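You operate a simulated robot arm through the tools that you are given. There is no shell and no other tool.

You are at the controls of a simulated robot arm. One attempt, no reset.

TASK
The yard water is shut off: draw a mug of water and cover it.
Fine: open the stop valve, white enamel mug about three quarters full at the yard tap, tap off, mug back, orange pot saucer on top, valve shut again. Where these are worked on the way, their far stop is far enough and under half their travel is too little: stop valve.

The check looks at the end state, three seconds after you hand in, the way a careful person would. Anything else that was tipped, shoved, dropped, spilled or broken makes it a failure. Lids that push on must go on centred and level and be pressed home; caps that screw on are set level and turned clockwise until they are tight.

THE ROBOT
A 6-joint arm with a two-finger parallel gripper, fixed in place. Base frame: the origin is at the foot of the arm, x ahead of it, y to its left, z up; the work surface is at about z = 770. Lengths are in mm, angles in degrees, forces in N, time in s.
With the tool pointing down near the work surface it reaches from about 260 to 680 mm from the base axis. Its first joint turns from -66.0 to 66.0 degrees. Payload 2.9 kg.
The TCP is the grasp point between the finger pads, 30 mm short of the fingertips. In the tool frame z runs along the fingers and y along their closing line. The gripper opens to 110 mm. The fingers are 20 mm wide and 10 mm thick; the gripper's body (48 by 112 mm) begins 55 mm behind the TCP.
Orientation is that of the tool frame in the base frame, as a unit quaternion [x, y, z, w]. With the fingers straight down and closing along the base's y, the tool's x points along the base's -x, its y along +y and its z along -z.

THE INTERFACE
- The arm moves only by the tool servo_tool. Its argument "commands" is a list of rows, each a list of 7 numbers: the turn, a rotation vector about the tool's x, y, z in degrees, then the shift along the tool's x, y, z in mm, then the opening, from 0 (shut) to 1 (fully open). In form: [[ax, ay, az, tx, ty, tz, gripper], ...]. A call has 1 to 20 rows; each row is the pose to reach, as a shift and turn from the pose commanded when the call began, along the tool's axes at that moment. A row lasts 0.2 s, in which the tool goes at most 50 mm and 8.6 degrees; a call with a longer step from one row to the next is refused whole, and so is a gripper value outside its range. Where a pose cannot be reached the arm comes as near as it can. A force on the tool above 40 N (or 10 N above the force at the start of the call, whichever is more), or a blocked arm, ends the call early, and 0.2 s more pass. The fingers move at their own pace (about 108 mm/s each) and stop on an object; they squeeze with about 28 N. The grip force told is the motor's: it shows also when the fingers shut on nothing. Time passes only in rows, and 0.2 s behind the last, so rows that repeat a pose let the fingers close. The reply holds the time, the measured pose of the TCP, the force on the tool along the base axes, the opening and the grip force, in the units named above and with some noise, with the torque about the TCP (base axes, N m) and any sound that the robot's microphone picked up, and new pictures: "pictures" is both (left out), scene, wrist or none.
- Cameras (640 x 400 px; columns grow to the right, rows downward): "scene" is fixed at [95.2, 451.8, 1386]; the picture's right is [-0.55, -0.83, 0.00], its down [-0.36, 0.24, -0.90] and it looks along [0.75, -0.50, -0.43] (base axes); focal length 259 px, centre (320, 200). "wrist" rides on the gripper at [72, 17, -103] in the tool frame; the picture's right is [-0.23, 0.97, 0.00], its down [-0.76, -0.18, -0.62] and it looks along [-0.61, -0.14, 0.78] (tool axes); focal length 222 px, centre (320, 200). There is no depth. A picture from a camera that has moved, and an enlarged one, comes with that camera's place and axes in the base frame and with its lens. The place of the scene camera against the robot may be out by one fixed shift of up to 18 mm in any direction.
- zoom(camera, box): a new picture of the part [left, top, right, bottom] of that camera's present view, enlarged. It takes no simulated time.
- job_done(): hands the job in; it is judged then, once.

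Nothing tells you positions but the pictures and the camera data. Unless the task says otherwise, let go and move clear before handing in.

The tools are called after "Emit:" as a command line: name --pt "numbers of a row" for each row, then --argument value for the rest, lists and objects as JSON in quotes. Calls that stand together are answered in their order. servo_tool: Moves the arm, as the interface text tells. Its arguments: {"type":"object","properties":{"commands":{"type":"array","items":{"type":"array","items":{"type":"number"}}},"pictures":{"type":"string","enum":["both","scene","wrist","none"]}},"required":["commands"]} The other tools are called the same way: zoom (camera, box) takes an enlarged picture of a part of a camera's view; job_done () hands the job in.

At the start:

```text
clock: 0.0
tcp_pos: [389.3, 1.2, 1282.9]
orientation: [0.0, 1.0, 0.0, 0.0]
wrist_force: [-0.5, -0.8, 0.0]
ft_torque: [0.0, 0.01, 0.01]
gripper_width: 110.0
grip_force: 0.1
```

scene: 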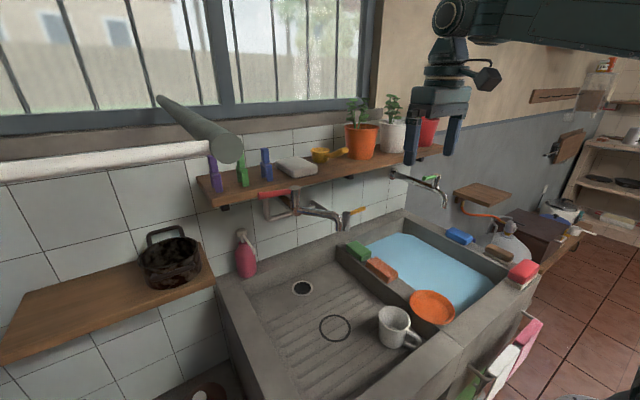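
wrist: 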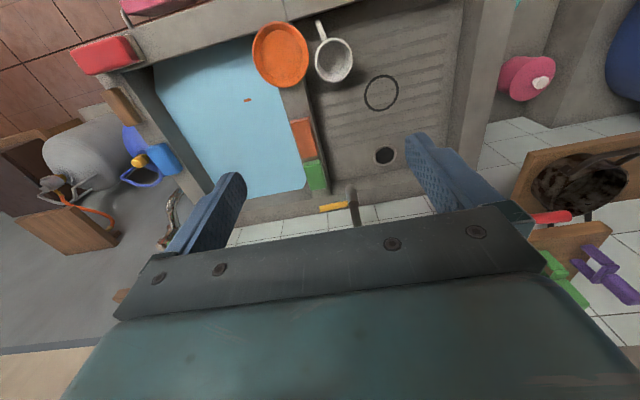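

I see a sink with a draining board (the mug and a drawn ring on it), an orange saucer on the divider, a tap with a yellow lever, and a pipe with a red lever. I'll zoom in before moving.

Emit:
zoom --camera "scene" --box '[220, 160, 400, 272]'

Emit:
zoom --camera "scene" --box '[260, 250, 480, 388]'

Emit:
zoom --camera "scene" --box '[370, 140, 600, 284]'

Emit:
zoom --camera "wrist" --box '[240, 10, 460, 148]'

Emit:
zoom --camera "wrist" --box '[240, 120, 640, 300]'

```text
3.56 times, centred on (310, 216) of scene
camera zoom: at [95.2, 451.8, 1386.0], right [-0.55, -0.83, 0.0], down [-0.36, 0.24, -0.9], along [0.75, -0.5, -0.43], focal length 920 px, centre (356, 143)
```

zoom: 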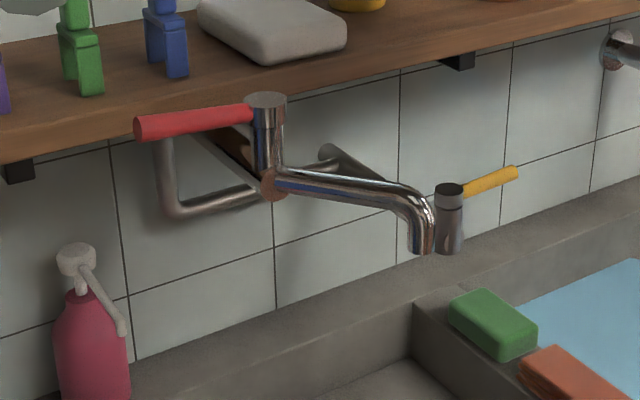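

```text
2.90 times, centred on (370, 319) of scene
camera zoom: at [95.2, 451.8, 1386.0], right [-0.55, -0.83, 0.0], down [-0.36, 0.24, -0.9], along [0.75, -0.5, -0.43], focal length 750 px, centre (175, -145)
```

zoom: 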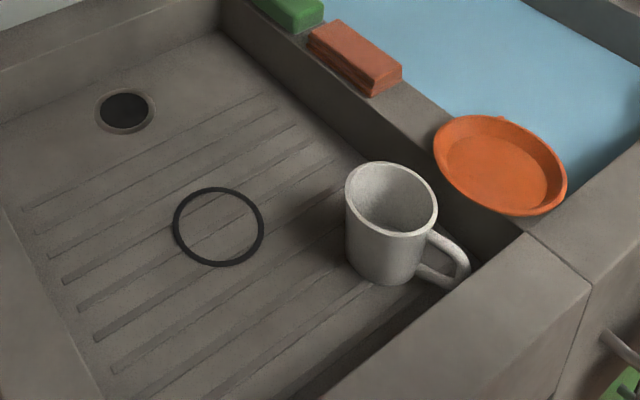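

```text
2.78 times, centred on (485, 212) of scene
camera zoom: at [95.2, 451.8, 1386.0], right [-0.55, -0.83, 0.0], down [-0.36, 0.24, -0.9], along [0.75, -0.5, -0.43], focal length 719 px, centre (-138, 167)
```

zoom: 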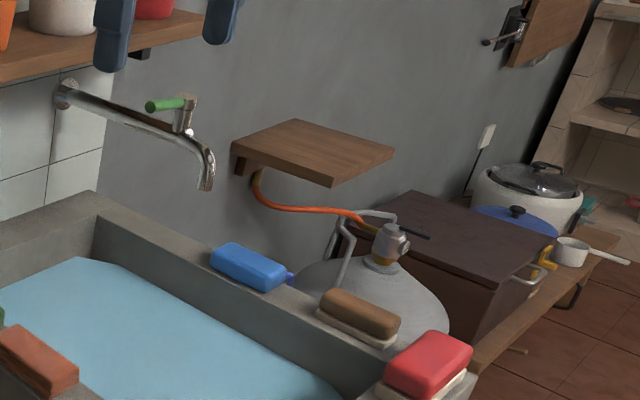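

```text
2.90 times, centred on (350, 79) of wrist
camera zoom: at [316.5, 18.1, 1386.9], right [0.23, 0.97, 0.0], down [0.76, -0.18, 0.62], along [0.61, -0.14, -0.78], focal length 644 px, centre (233, 551)
```

zoom: 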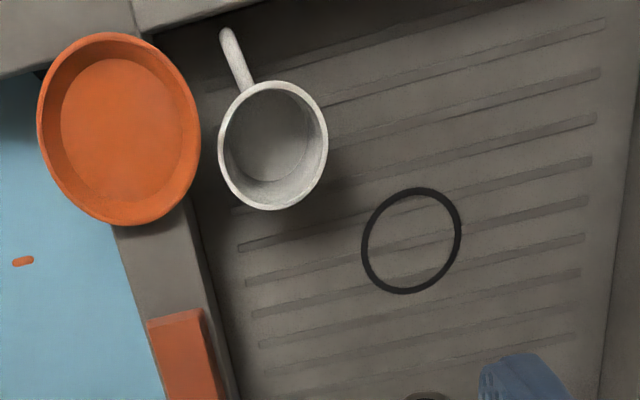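

```text
1.60 times, centred on (440, 210) of wrist
camera zoom: at [316.5, 18.1, 1386.9], right [0.23, 0.97, 0.0], down [0.76, -0.18, 0.62], along [0.61, -0.14, -0.78], focal length 355 px, centre (128, 184)
```

zoom: 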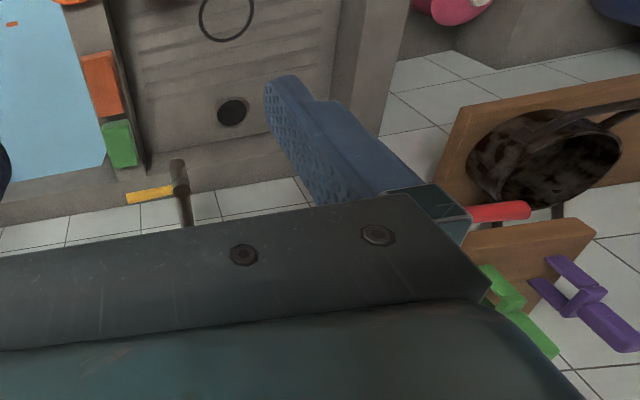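

The red-lever unit and the two spouts are under a shelf on the wall ahead. I'll pitch the tool up in free air to get a frontal wrist view of the taps.

Emit:
servo_tool --pt "0 -7 0 9 0 10 1" --pt "0 -14 0 18 0 20 1" --pt "0 -21 0 27 0 30 1" --pt "0 -28 0 36 0 40 1" --pt "0 -35 0 45 0 50 1" --pt "0 -42 0 54 0 60 1" --pt "0 -49 0 63 0 70 1" --pt "0 -55 0 69 0 80 1" --pt "0 -55 0 69 0 80 1" --pictures "both"

```text
clock: 2.0
tcp_pos: [318.9, 0.9, 1202.7]
orientation: [0.001, 0.887, 0.0, 0.462]
wrist_force: [0.0, -0.2, 0.1]
ft_torque: [-0.02, 0.01, 0.03]
gripper_width: 109.8
grip_force: 0.1
camera wrist: at [193.9, 17.5, 1203.2], right [0.13, 0.97, 0.19], down [-0.08, -0.18, 0.98], along [0.99, -0.14, 0.05], focal length 222 px, centre (320, 200)
```

scene: 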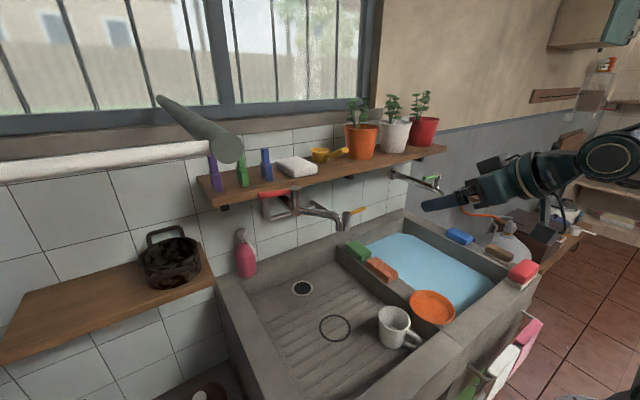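
wrist: 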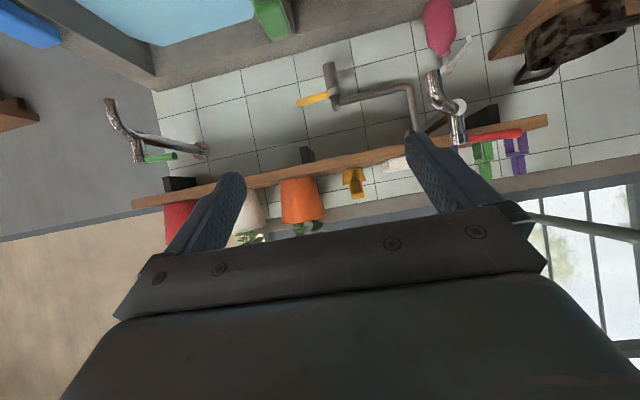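

Emit:
zoom --camera "wrist" --box '[270, 40, 560, 221]'

Emit:
zoom --camera "wrist" --box '[80, 60, 280, 185]'

Emit:
zoom --camera "scene" --box '[250, 170, 380, 251]'

```text
2.21 times, centred on (415, 130) of wrist
camera zoom: at [193.9, 17.5, 1203.2], right [0.13, 0.97, 0.19], down [-0.08, -0.18, 0.98], along [0.99, -0.14, 0.05], focal length 490 px, centre (110, 353)
```

zoom: 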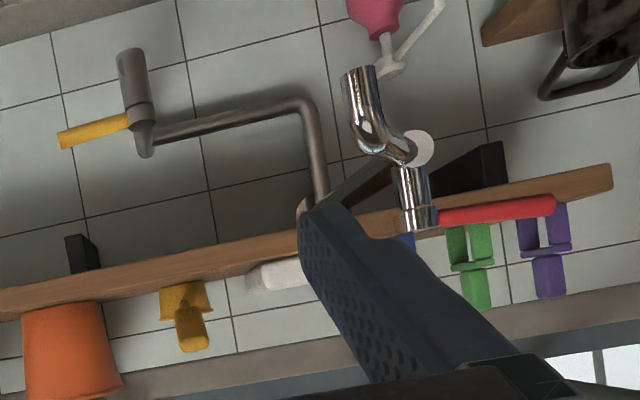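

```text
3.20 times, centred on (180, 122) of wrist
camera zoom: at [193.9, 17.5, 1203.2], right [0.13, 0.97, 0.19], down [-0.08, -0.18, 0.98], along [0.99, -0.14, 0.05], focal length 711 px, centre (768, 448)
```

zoom: 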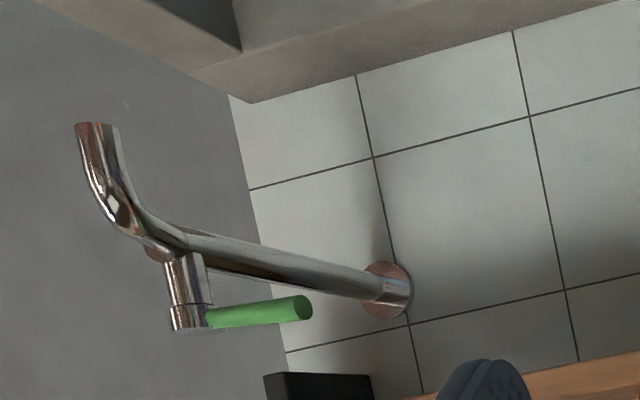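

```text
4.92 times, centred on (315, 210) of scene
camera zoom: at [95.2, 451.8, 1386.0], right [-0.55, -0.83, 0.0], down [-0.36, 0.24, -0.9], along [0.75, -0.5, -0.43], focal length 1274 px, centre (345, 148)
```

zoom: 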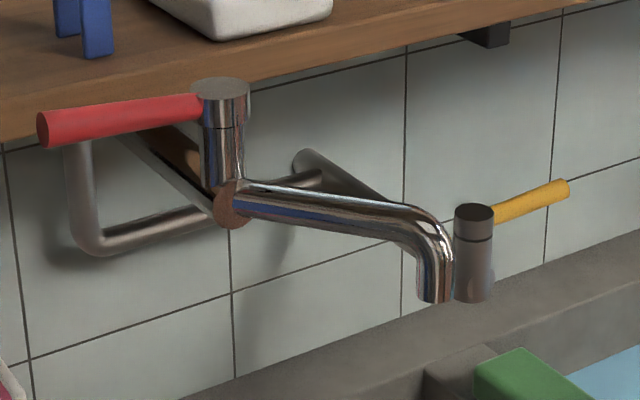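

The yellow lever looks like a stop valve whose gray pipe feeds the red-lever tap, and the green tap over the basin seems separate. I'll take another view from the left and lower down to trace the piping.

Emit:
servo_tool --pt "0 -3 0 12 30 4 1" --pt "0 -6 0 24 60 8 1" --pt "0 -9 0 36 90 12 1" --pt "0 -12 0 48 120 15 1" --pt "0 -15 0 60 150 18 1" --pt "0 -15 0 60 150 18 1" --pictures "wrist"

Emit:
zoom --camera "wrist" --box '[160, 0, 480, 200]'

```text
clock: 3.4
tcp_pos: [322.4, 152.3, 1154.4]
orientation: [0.001, 0.819, 0.0, 0.574]
wrist_force: [-0.2, -0.2, 0.6]
ft_torque: [0.0, -0.01, -0.02]
gripper_width: 109.9
grip_force: 0.1
out of reach, approached as far as the arm can: row 3, 4, 5, 6
camera wrist: at [201.5, 169.4, 1122.2], right [0.08, 0.97, 0.21], down [-0.33, -0.18, 0.93], along [0.94, -0.14, 0.3], focal length 222 px, centre (320, 200)
```

wrist: 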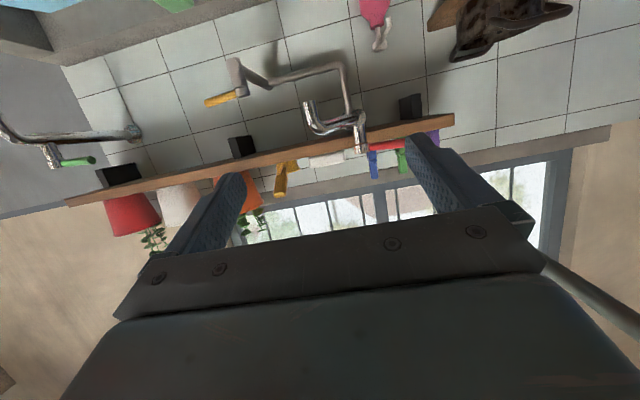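

```text
2.00 times, centred on (320, 100) of wrist
camera zoom: at [201.5, 169.4, 1122.2], right [0.08, 0.97, 0.21], down [-0.33, -0.18, 0.93], along [0.94, -0.14, 0.3], focal length 444 px, centre (320, 400)
```

zoom: 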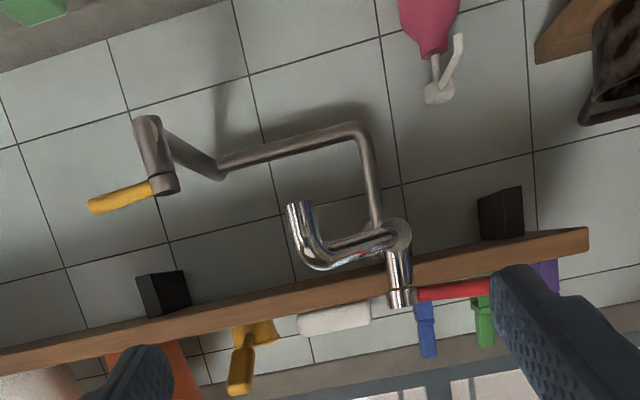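

The stop valve (yellow lever) stands at about (606, 20, 1042), the red tap pivot at (562, 197, 1170), and its spout mouth at (493, 141, 1092), right over the drawn ring. Next I'll look down at the mug, divider and saucer.

Emit:
servo_tool --pt "0 7.8 0 5.5 -13.5 8.9 1" --pt "0 15.6 0 11 -27 17.8 1" --pt "0 23.4 0 16.5 -40.5 26.6 1" --pt "0 31.2 0 22 -54 35.5 1" --pt "0 39 0 27.6 -68 44 1" --pt "0 46.8 0 33 -81 53 1" --pt "0 54.6 0 38.6 -95 62 1" --pt "0 62.4 0 44 -108 71 1" --pt "0 70 0 49.7 -122 79.8 1" --pt "0 70 0 49.7 -122 79.8 1" --pictures "both"

Emit:
zoom --camera "wrist" --box '[160, 0, 480, 200]'

```text
clock: 5.6
tcp_pos: [378.9, 31.7, 1078.9]
orientation: [0.0, 1.0, 0.001, -0.001]
wrist_force: [0.2, 0.4, -0.2]
ft_torque: [-0.02, -0.01, 0.01]
gripper_width: 110.1
grip_force: 0.0
camera wrist: at [307.5, 47.9, 1183.1], right [0.23, 0.97, 0.0], down [0.76, -0.18, 0.62], along [0.61, -0.14, -0.78], focal length 222 px, centre (320, 200)
```

scene: 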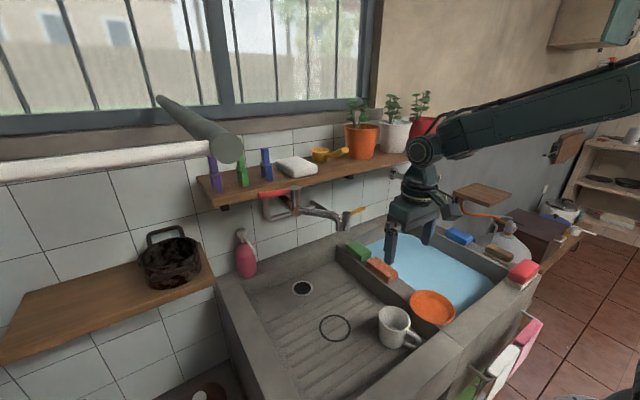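
wrist: 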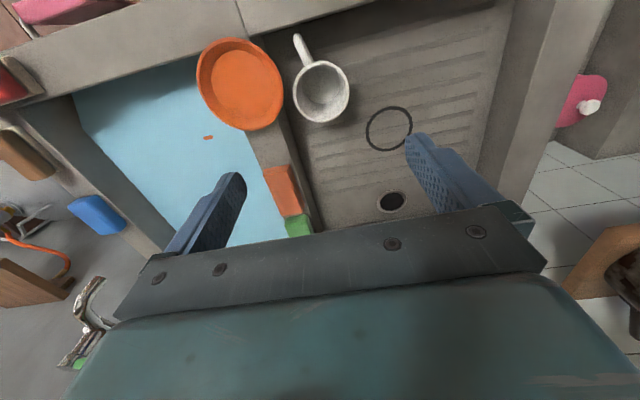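

```text
2.00 times, centred on (320, 100) of wrist
camera zoom: at [307.5, 47.9, 1183.1], right [0.23, 0.97, 0.0], down [0.76, -0.18, 0.62], along [0.61, -0.14, -0.78], focal length 444 px, centre (320, 400)
```

zoom: 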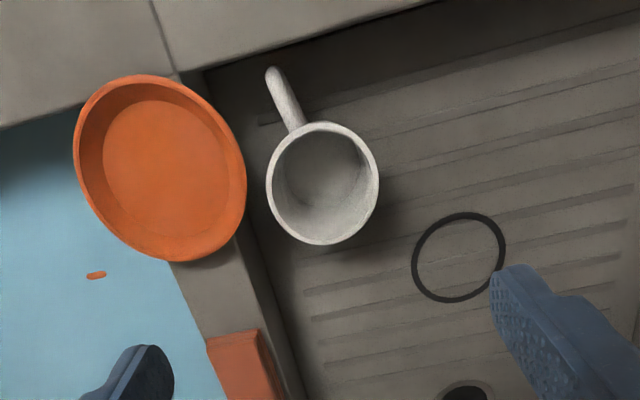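

Ring is at about (492, 141, 770), mug axis about (381, 34) with rim near z 850, handle toward the base, and the saucer at about (347, -76), close to the mug. I'll grip the mug with the hand yawed 30° (to clear the saucer) and leaned back 30° (to clear the spout); first the yaw and lean above it.

Emit:
servo_tool --pt "0 0 -7.5 0 0 15 1" --pt "0 0 -15 -1 1 30 1" --pt "0 0 -22.5 -1 1 45 1" --pt "0 0 -30 -2 2 60 1" --pt "0 0 -30 -2 2 60 1" --pictures "none"

Emit:
servo_tool --pt "0 -7.5 0 0 0 15 0.9" --pt "0 -15 0 0 0 30 0.9" --pt "0 -22.5 0 0 0 45 0.9" --pt "0 -30 0 0 0 60 0.9" --pt "0 -30 0 0 0 60 0.9" --pictures "both"

Emit:
zoom --camera "wrist" --box '[160, 0, 480, 200]'

Emit:
zoom --camera "scene" --box '[320, 240, 480, 340]'

```text
clock: 6.8
tcp_pos: [380.3, 34.3, 1018.8]
orientation: [-0.26, 0.966, 0.0, 0.0]
wrist_force: [1.0, 0.2, 0.7]
ft_torque: [-0.03, -0.03, 0.02]
gripper_width: 109.9
grip_force: 0.2
```

```text
clock: 8.0
tcp_pos: [381.1, 33.8, 958.6]
orientation: [-0.25, 0.933, 0.067, 0.251]
wrist_force: [-0.1, 0.0, 0.0]
ft_torque: [-0.02, 0.01, 0.01]
gripper_width: 99.1
grip_force: 0.0
camera wrist: at [274.1, -8.7, 1013.2], right [-0.32, 0.94, 0.11], down [0.39, 0.02, 0.92], along [0.87, 0.34, -0.37], focal length 222 px, centre (320, 200)
```

scene: 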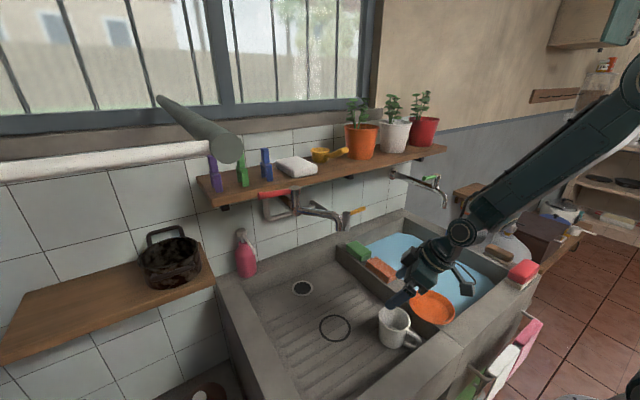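
wrist: 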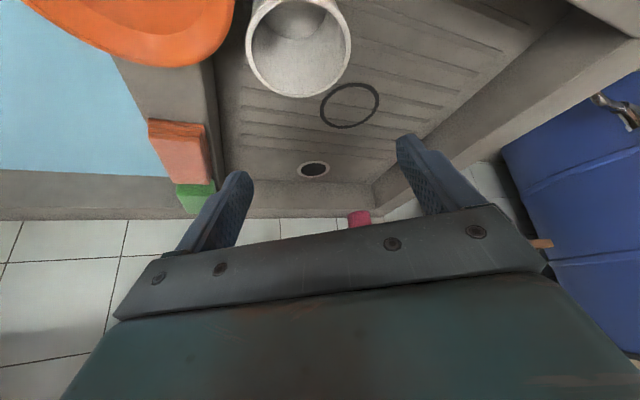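

```text
2.00 times, centred on (320, 100) of wrist
camera zoom: at [274.1, -8.7, 1013.2], right [-0.32, 0.94, 0.11], down [0.39, 0.02, 0.92], along [0.87, 0.34, -0.37], focal length 444 px, centre (320, 400)
```

zoom: 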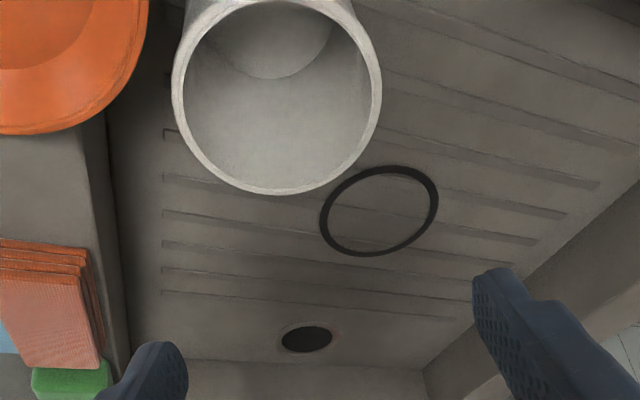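

```text
4.00 times, centred on (400, 290) of scene
camera zoom: at [95.2, 451.8, 1386.0], right [-0.55, -0.83, 0.0], down [-0.36, 0.24, -0.9], along [0.75, -0.5, -0.43], focal length 1036 px, centre (0, -160)
```

zoom: 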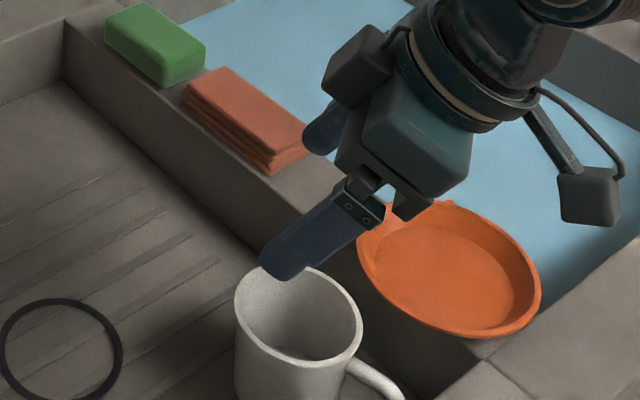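

Three views agree: mug axis (381, 33), radius 38, rim at z≈850. I'm lowering vertically so the fingers straddle it, stopping partway to check.

Emit:
servo_tool --pt "0 0 0 12.5 0 21.7 0.9" --pt "0 0 0 25 0 43.3 0.9" --pt "0 0 0 37.5 0 65 0.9" --pt "0 0 0 47.5 0 82.3 0.9" --pt "0 0 0 47.5 0 82.3 0.9" --pictures "both"

Emit:
zoom --camera "scene" --box '[340, 260, 468, 340]'

```text
clock: 9.2
tcp_pos: [380.2, 35.1, 864.7]
orientation: [-0.249, 0.933, 0.067, 0.251]
wrist_force: [-0.1, -0.7, 0.0]
ft_torque: [0.04, -0.01, 0.01]
gripper_width: 99.0
grip_force: 0.0
camera wrist: at [273.8, -8.5, 918.3], right [-0.32, 0.94, 0.11], down [0.39, 0.02, 0.92], along [0.87, 0.34, -0.37], focal length 222 px, centre (320, 200)
```

scene: 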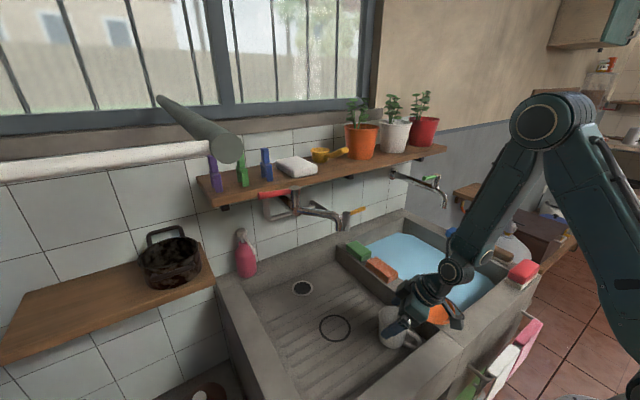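
wrist: 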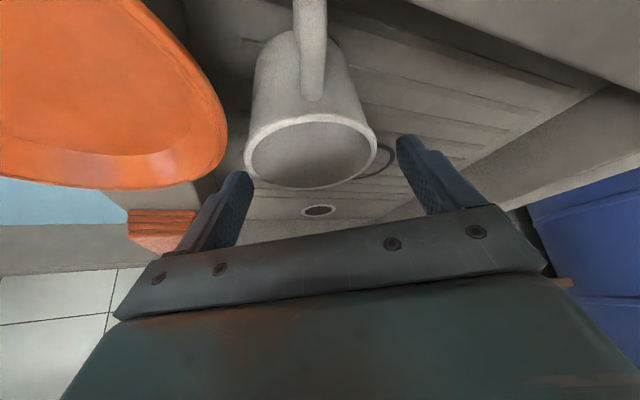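

```text
5.00 times, centred on (404, 300) of scene
camera zoom: at [95.2, 451.8, 1386.0], right [-0.55, -0.83, 0.0], down [-0.36, 0.24, -0.9], along [0.75, -0.5, -0.43], focal length 1294 px, centre (-100, -300)
```

zoom: 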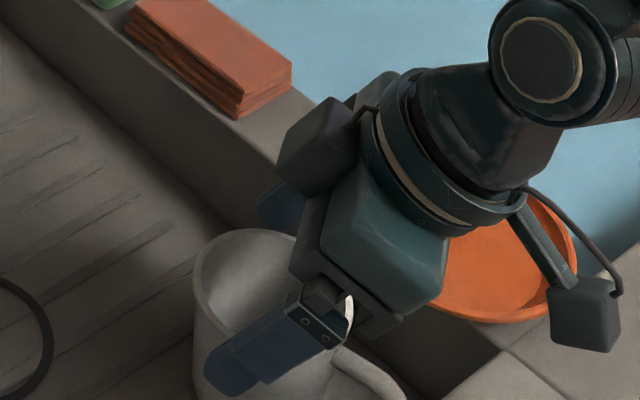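

Both fingers straddle the rim with clearance from the saucer. I'll lower the last 36 mm with a small centring shift, then close.

Emit:
servo_tool --pt "0 0 0 6 -3 10.5 0.9" --pt "0 0 0 12 -3 21 0.9" --pt "0 0 0 18 -3 31.2 0.9" --pt "0 0 0 18 -3 31.2 0.9" --pictures "wrist"

```text
clock: 10.2
tcp_pos: [383.7, 31.4, 828.9]
orientation: [-0.249, 0.933, 0.067, 0.251]
wrist_force: [-0.3, 0.7, 0.3]
ft_torque: [-0.02, -0.01, 0.03]
gripper_width: 98.9
grip_force: 0.1
camera wrist: at [276.5, -10.9, 882.3], right [-0.32, 0.94, 0.11], down [0.39, 0.02, 0.92], along [0.87, 0.34, -0.37], focal length 222 px, centre (320, 200)
```

wrist: 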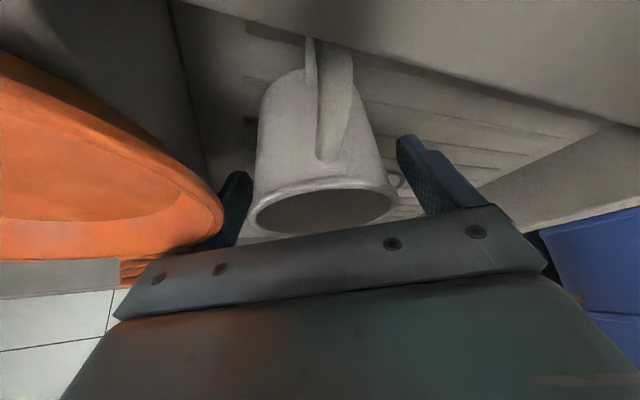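

The mug sits between the fingers with no contact force. Closing on it.

Emit:
servo_tool --pt "0 0 0 0 0 0 0.8" --pt "0 0 0 0 0 0 0.7" --pt "0 0 0 0 0 0 0.5" --pt "0 0 0 0 0 0 0.5" --pictures "both"

```text
clock: 11.2
tcp_pos: [382.8, 32.2, 828.1]
orientation: [-0.25, 0.933, 0.067, 0.25]
wrist_force: [-0.6, -0.4, 1.1]
ft_torque: [0.05, 0.05, 0.02]
gripper_width: 76.7
grip_force: 27.7
camera wrist: at [276.3, -10.9, 882.4], right [-0.32, 0.94, 0.11], down [0.39, 0.02, 0.92], along [0.86, 0.34, -0.37], focal length 222 px, centre (320, 200)
```

scene: 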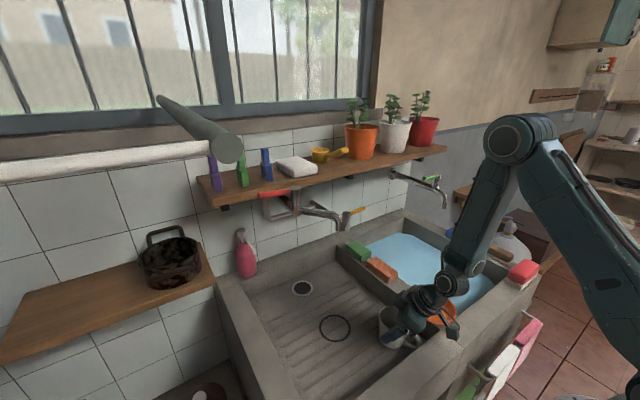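
wrist: 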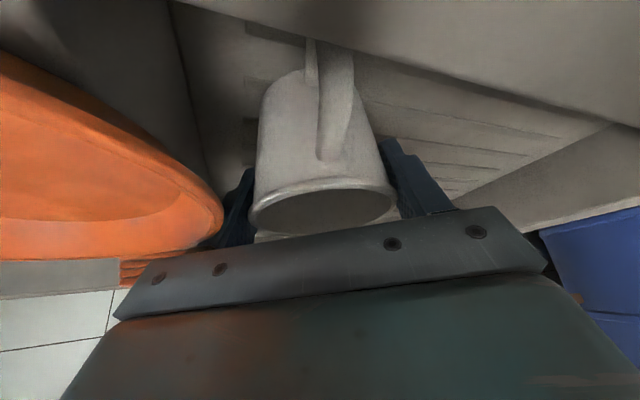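

Gripped at 76.7 mm wide. Lifting straight up 50 mm.

Emit:
servo_tool --pt "0 0 0 -2.5 0 -4.3 0.5" --pt "0 0 0 -10 0 -17.3 0.5" --pt "0 0 0 -17.5 0 -30.3 0.5" --pt "0 0 0 -25 0 -43.3 0.5" --pt "0 0 0 -25 0 -43.3 0.5" --pictures "both"

```text
clock: 12.4
tcp_pos: [382.6, 33.4, 879.8]
orientation: [-0.25, 0.933, 0.067, 0.25]
wrist_force: [0.0, 0.1, -0.5]
ft_torque: [0.01, -0.01, -0.02]
gripper_width: 72.2
grip_force: 28.1
camera wrist: at [276.0, -10.6, 932.9], right [-0.32, 0.94, 0.11], down [0.39, 0.02, 0.92], along [0.86, 0.34, -0.37], focal length 222 px, centre (320, 200)
```

scene: 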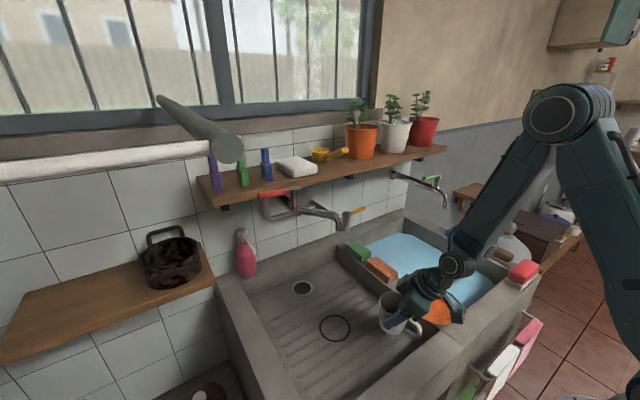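
wrist: 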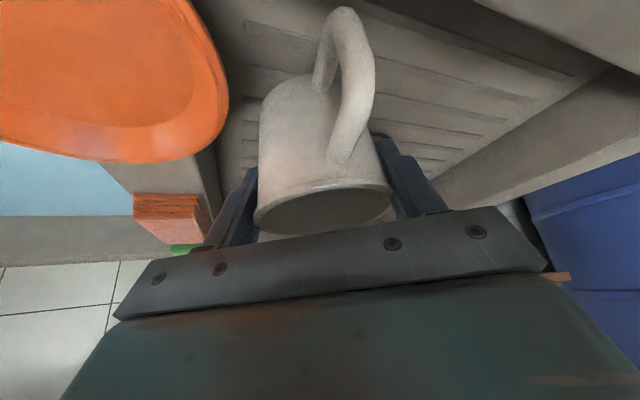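

Emit:
zoom --camera "scene" --box '[340, 260, 468, 340]'

Emit:
zoom --camera "wrist" --box '[200, 0, 456, 160]'

```text
5.00 times, centred on (404, 300) of scene
camera zoom: at [95.2, 451.8, 1386.0], right [-0.55, -0.83, 0.0], down [-0.36, 0.24, -0.9], along [0.75, -0.5, -0.43], focal length 1294 px, centre (-100, -300)
```

zoom: 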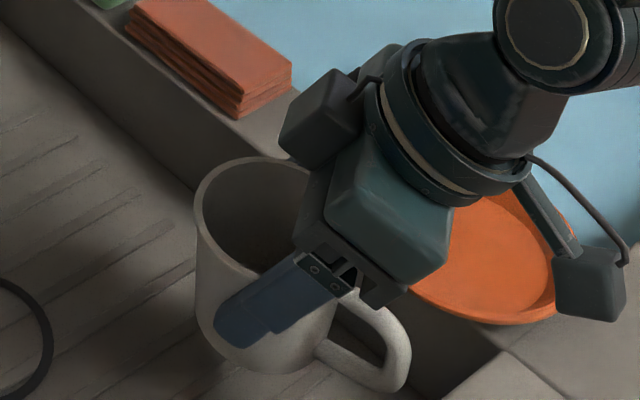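

```text
2.50 times, centred on (328, 80) of wrist
camera zoom: at [276.0, -10.6, 932.9], right [-0.32, 0.94, 0.11], down [0.39, 0.02, 0.92], along [0.86, 0.34, -0.37], focal length 555 px, centre (300, 500)
```

zoom: 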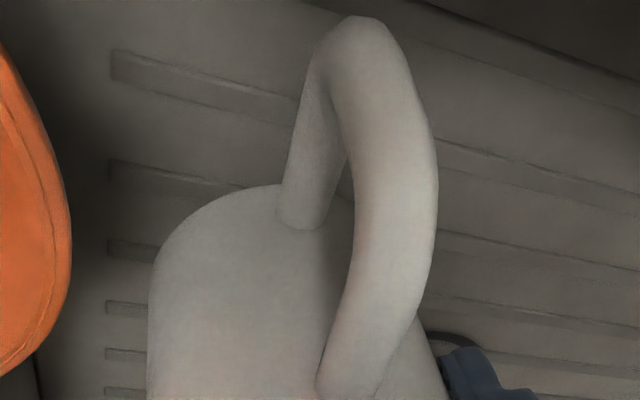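

The mug is up but looks slightly tilted in the grip, as if the fingers took it by the rim lip behind its axis. It's empty, so I'll carry it over the ring and check before setting it down.

Emit:
servo_tool --pt "0 0 0 -16 5 9.4 0.5" --pt "0 0 0 -40 12 23 0.5" --pt "0 0 0 -64 19 37 0.5" --pt "0 0 0 -88 26 51 0.5" --pt "0 0 0 -112 33 65 0.5" --pt "0 0 0 -130 38.5 75 0.5" --pt "0 0 0 -130 38.5 75 0.5" --pictures "both"

Emit:
zoom --camera "scene" --box '[256, 240, 416, 340]'

```text
clock: 14.0
tcp_pos: [494.6, 142.1, 877.4]
orientation: [-0.249, 0.933, 0.067, 0.251]
wrist_force: [0.0, 0.5, -2.1]
ft_torque: [-0.02, -0.02, 0.0]
gripper_width: 72.2
grip_force: 28.2
camera wrist: at [388.2, 98.0, 932.3], right [-0.32, 0.94, 0.11], down [0.39, 0.02, 0.92], along [0.86, 0.34, -0.37], focal length 222 px, centre (320, 200)
```

scene: 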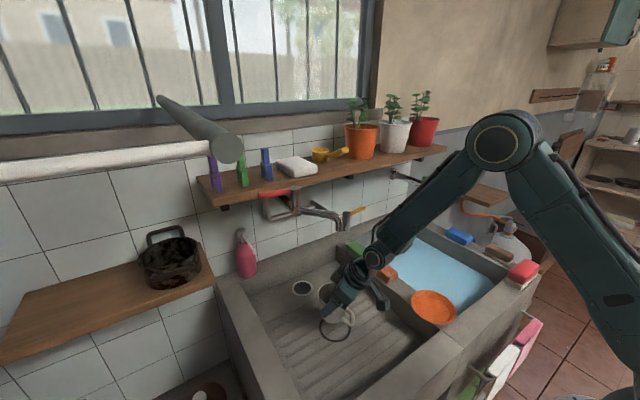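
wrist: 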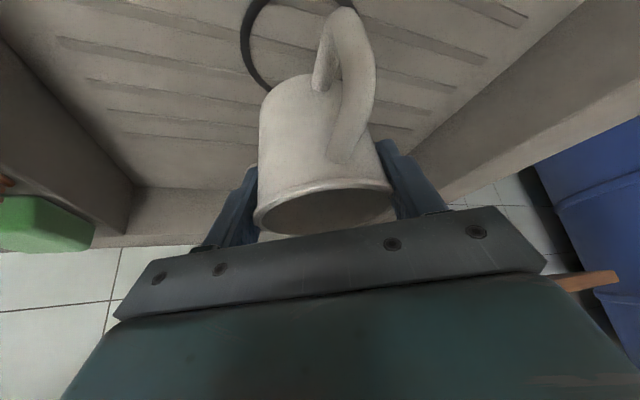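

```text
4.00 times, centred on (336, 290) of scene
camera zoom: at [95.2, 451.8, 1386.0], right [-0.55, -0.83, 0.0], down [-0.36, 0.24, -0.9], along [0.75, -0.5, -0.43], focal length 1036 px, centre (256, -160)
```

zoom: 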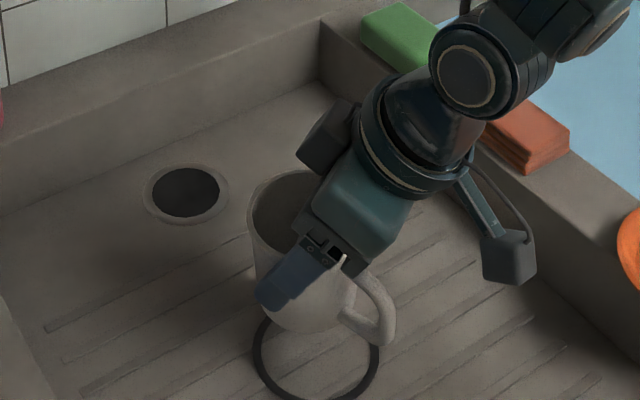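

Over the ring now; lowering in steps and watching the force for board contact.

Emit:
servo_tool --pt "0 0 0 6 0 10.4 0.5" --pt "0 0 0 12 0 20.8 0.5" --pt "0 0 0 17 0 29.4 0.5" --pt "0 0 0 20 0 34.6 0.5" --pt "0 0 0 20 0 34.6 0.5" --pictures "scene"

Emit:
zoom --camera "scene" --box '[256, 240, 416, 340]'

```text
clock: 15.2
tcp_pos: [493.6, 140.4, 838.8]
orientation: [-0.249, 0.933, 0.067, 0.25]
wrist_force: [-0.6, -0.6, -1.1]
ft_torque: [0.01, -0.02, 0.03]
gripper_width: 71.9
grip_force: 28.1
```

scene: 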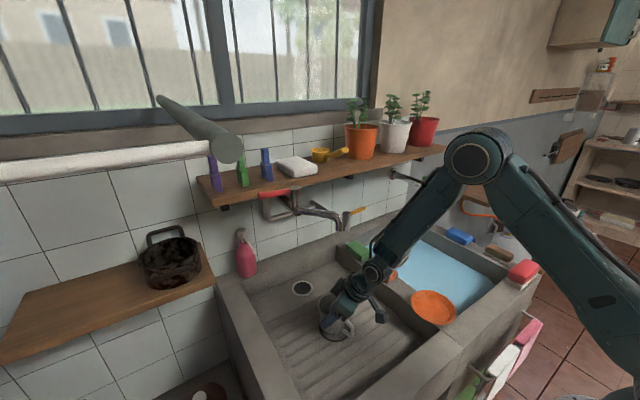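

```text
4.00 times, centred on (336, 290) of scene
camera zoom: at [95.2, 451.8, 1386.0], right [-0.55, -0.83, 0.0], down [-0.36, 0.24, -0.9], along [0.75, -0.5, -0.43], focal length 1036 px, centre (256, -160)
```

zoom: 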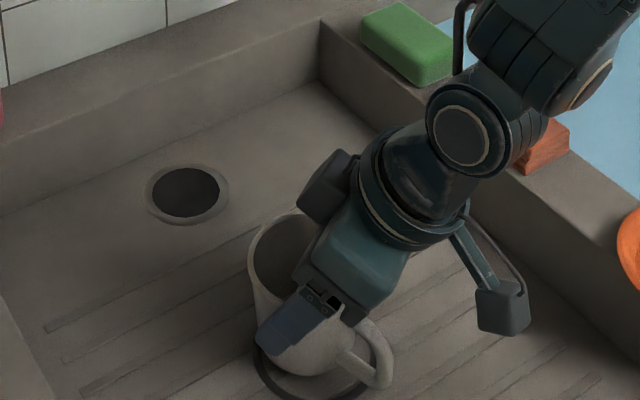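

Emit:
servo_tool --pt "0 0 0 1.5 0 2.6 0.5" --pt "0 0 0 3 0 5.2 0.5" --pt "0 0 0 3 0 5.2 0.5" --pictures "none"

```text
clock: 16.0
tcp_pos: [494.6, 140.4, 833.4]
orientation: [-0.25, 0.933, 0.067, 0.25]
wrist_force: [-0.1, -0.4, -1.7]
ft_torque: [0.01, 0.0, -0.01]
gripper_width: 71.9
grip_force: 28.0
```

Emit:
servo_tool --pt "0 0 0 1 0 1.7 0.5" --pt "0 0 0 2 0 3.5 0.5" --pt "0 0 0 2 0 3.5 0.5" --pictures "both"

Emit:
zoom --camera "scene" --box '[256, 270, 416, 370]'

```text
clock: 16.8
tcp_pos: [493.4, 139.2, 830.9]
orientation: [-0.25, 0.932, 0.067, 0.252]
wrist_force: [-2.4, -5.5, 16.8]
ft_torque: [0.15, 0.32, 0.14]
gripper_width: 72.1
grip_force: 28.1
camera wrist: at [387.2, 96.5, 883.2], right [-0.32, 0.94, 0.11], down [0.39, 0.02, 0.92], along [0.87, 0.33, -0.37], focal length 222 px, centre (320, 200)
```

scene: 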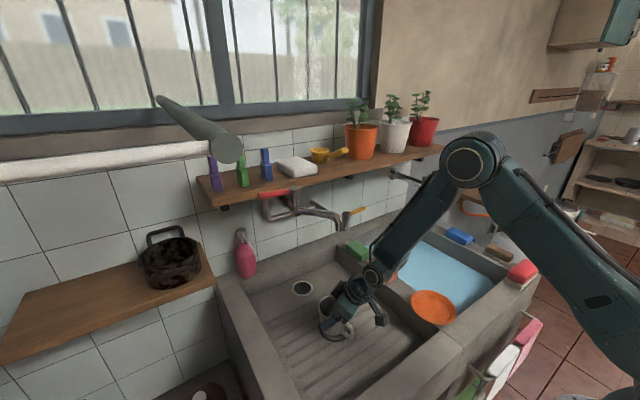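
wrist: 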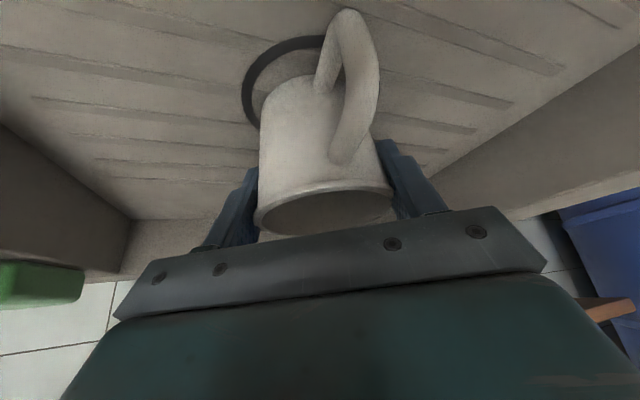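

```text
4.00 times, centred on (336, 320) of scene
camera zoom: at [94.9, 451.6, 1386.1], right [-0.55, -0.83, 0.0], down [-0.36, 0.24, -0.9], along [0.75, -0.5, -0.43], focal length 1036 px, centre (256, -280)
```

zoom: 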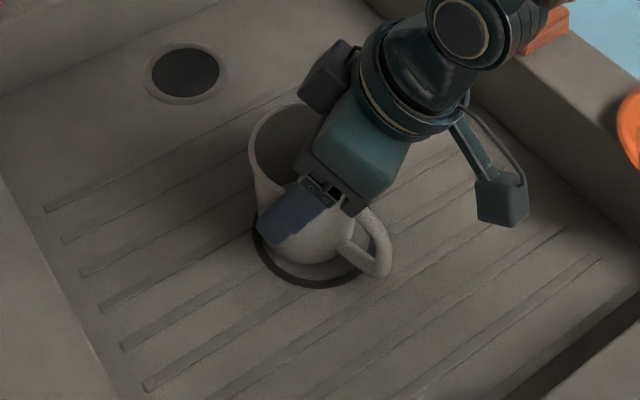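

The base is on the board (17 N up). I'll ease off 1 mm and open the fingers gently so it settles upright.

Emit:
servo_tool --pt "0 0 0 -0.6 0 -1 0.5" --pt "0 0 0 -0.6 0 -1 0.6" --pt "0 0 0 -0.6 0 -1 0.68" --pt "0 0 0 -0.6 0 -1 0.74" --pt "0 0 0 -0.6 0 -1 0.82" --pt "0 0 0 -0.6 0 -1 0.9" --pt "0 0 0 -0.6 0 -1 0.9" --pictures "both"

Emit:
zoom --camera "scene" --box '[256, 270, 416, 370]'

```text
clock: 18.4
tcp_pos: [493.0, 140.8, 830.4]
orientation: [-0.249, 0.933, 0.067, 0.25]
wrist_force: [-0.3, 0.5, 0.3]
ft_torque: [0.01, 0.02, -0.01]
gripper_width: 98.9
grip_force: 0.1
camera wrist: at [387.1, 97.3, 883.3], right [-0.32, 0.94, 0.11], down [0.39, 0.02, 0.92], along [0.86, 0.34, -0.37], focal length 222 px, centre (320, 200)
```

scene: 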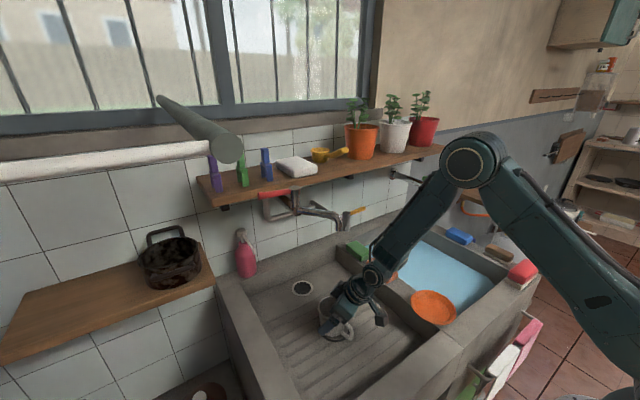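
wrist: 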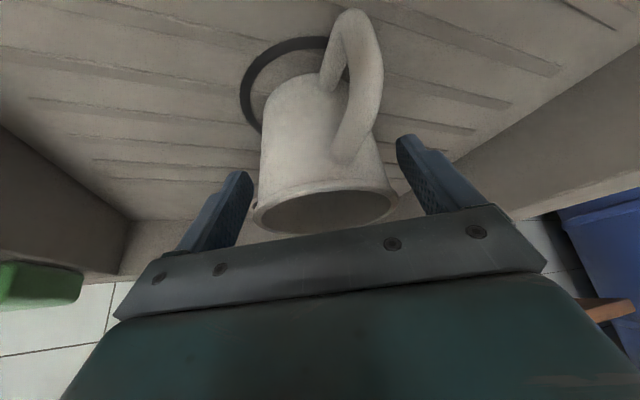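

```text
4.00 times, centred on (336, 320) of scene
camera zoom: at [95.2, 451.8, 1386.0], right [-0.55, -0.83, 0.0], down [-0.36, 0.24, -0.9], along [0.75, -0.5, -0.43], focal length 1036 px, centre (256, -280)
```

zoom: 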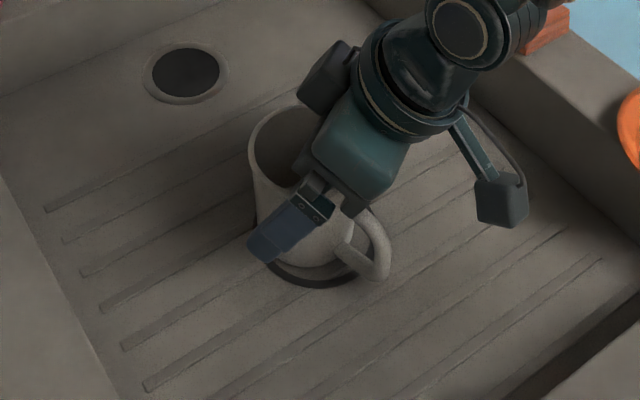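

Released. Backing out along the tool axis, away from the spout, to look at the mug.

Emit:
servo_tool --pt "0 0 0 0 0 -15 0.9" --pt "0 0 0 0 0 -45 0.9" --pt "0 0 0 0 0 -85 0.9" --pt "0 0 0 0 0 -125 0.9" --pt "0 0 0 0 0 -165 0.9" --pt "0 0 0 0 0 -165 0.9" --pictures "both"

Emit:
zoom --camera "scene" --box '[256, 270, 416, 370]'

Emit:
zoom --camera "wrist" --box '[200, 0, 456, 160]'

```text
clock: 19.8
tcp_pos: [422.5, 97.7, 972.7]
orientation: [-0.25, 0.933, 0.067, 0.251]
wrist_force: [-0.4, -0.1, 0.4]
ft_torque: [0.0, 0.0, 0.02]
gripper_width: 99.2
grip_force: 0.2
camera wrist: at [315.5, 54.9, 1025.6], right [-0.32, 0.94, 0.11], down [0.39, 0.02, 0.92], along [0.86, 0.34, -0.37], focal length 222 px, centre (320, 200)
```

scene: 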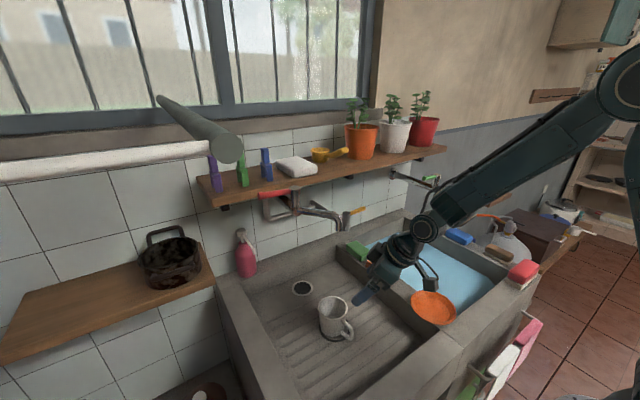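
wrist: 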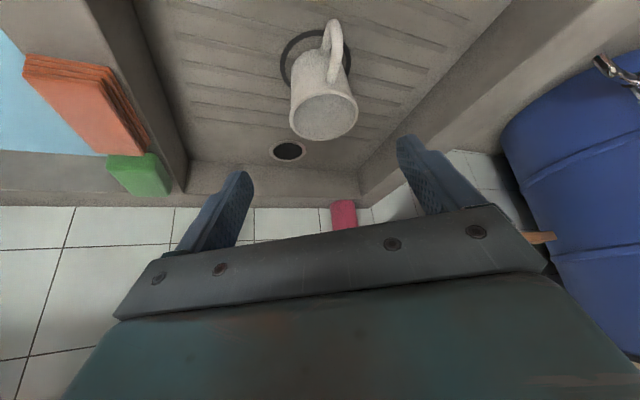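

```text
4.00 times, centred on (336, 320) of scene
camera zoom: at [95.2, 451.8, 1386.0], right [-0.55, -0.83, 0.0], down [-0.36, 0.24, -0.9], along [0.75, -0.5, -0.43], focal length 1036 px, centre (256, -280)
```

zoom: 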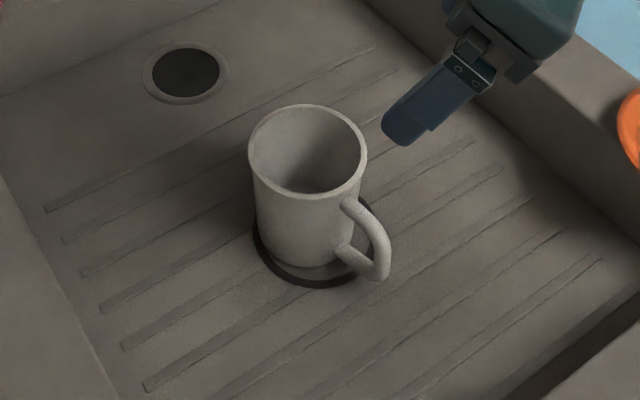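

```text
2.50 times, centred on (328, 80) of wrist
camera zoom: at [315.5, 54.9, 1025.6], right [-0.32, 0.94, 0.11], down [0.39, 0.02, 0.92], along [0.86, 0.34, -0.37], focal length 555 px, centre (300, 500)
```

zoom: 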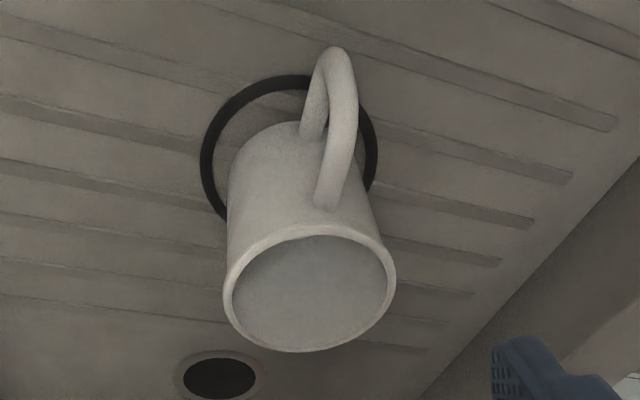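

The mug stands upright on the ring under the spout. Next is the stop valve: I'll close the fingers and bring the tool, pointing forward and down, to stand off in front of the yellow lever.

Emit:
servo_tool --pt "3.57 -4.88 3.57 -6.1 -23.1 -19 0.6" --pt "7.13 -9.77 7.13 -12.3 -46.2 -38 0.3" --pt "10.7 -14.65 10.7 -18.4 -69.4 -57 0" --pt "14.27 -19.53 14.27 -24.5 -92.5 -76 0" --pt "17.83 -24.4 17.83 -30.7 -115.6 -95 0" --pt "21.4 -29.3 21.4 -36.8 -138.7 -114.2 0" --pt "21.4 -29.3 21.4 -36.8 -138.7 -114.2 0" --pictures "both"

Emit:
zoom --camera "wrist" --box '[200, 0, 456, 160]'

Emit:
zoom --camera "scene" --box '[300, 180, 428, 260]'

```text
clock: 21.4
tcp_pos: [471.5, -35.0, 1090.9]
orientation: [0.001, 0.866, 0.0, 0.501]
wrist_force: [-0.1, 0.4, -1.1]
ft_torque: [0.0, 0.01, 0.01]
gripper_width: 0.1
grip_force: 28.3
camera wrist: at [346.8, -18.5, 1080.0], right [0.11, 0.97, 0.2], down [-0.16, -0.18, 0.97], along [0.98, -0.14, 0.14], focal length 222 px, centre (320, 200)
```

scene: 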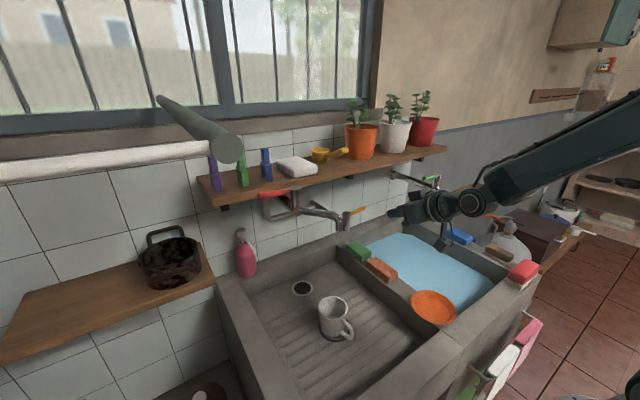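
wrist: 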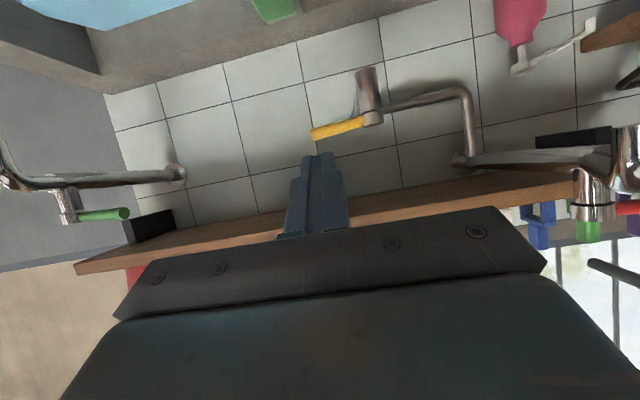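

```text
2.50 times, centred on (328, 80) of wrist
camera zoom: at [346.8, -18.5, 1080.0], right [0.11, 0.97, 0.2], down [-0.16, -0.18, 0.97], along [0.98, -0.14, 0.14], focal length 555 px, centre (300, 500)
```

zoom: 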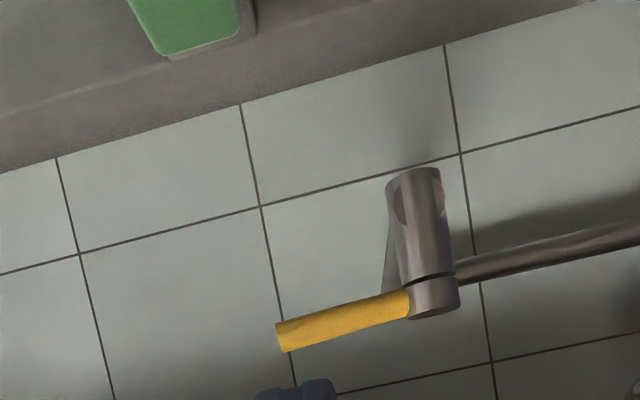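

```text
5.00 times, centred on (364, 220) of scene
camera zoom: at [95.2, 451.8, 1386.0], right [-0.55, -0.83, 0.0], down [-0.36, 0.24, -0.9], along [0.75, -0.5, -0.43], focal length 1294 px, centre (100, 100)
```

zoom: 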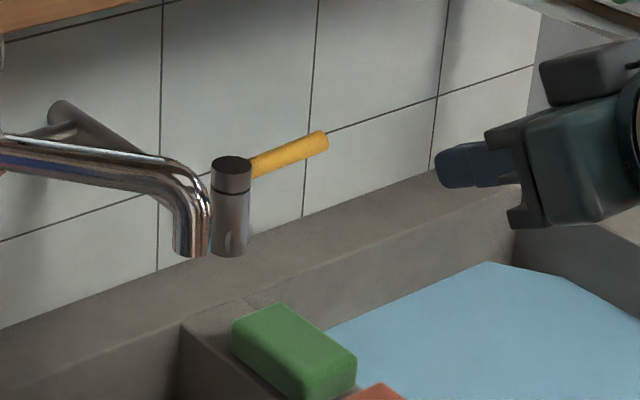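

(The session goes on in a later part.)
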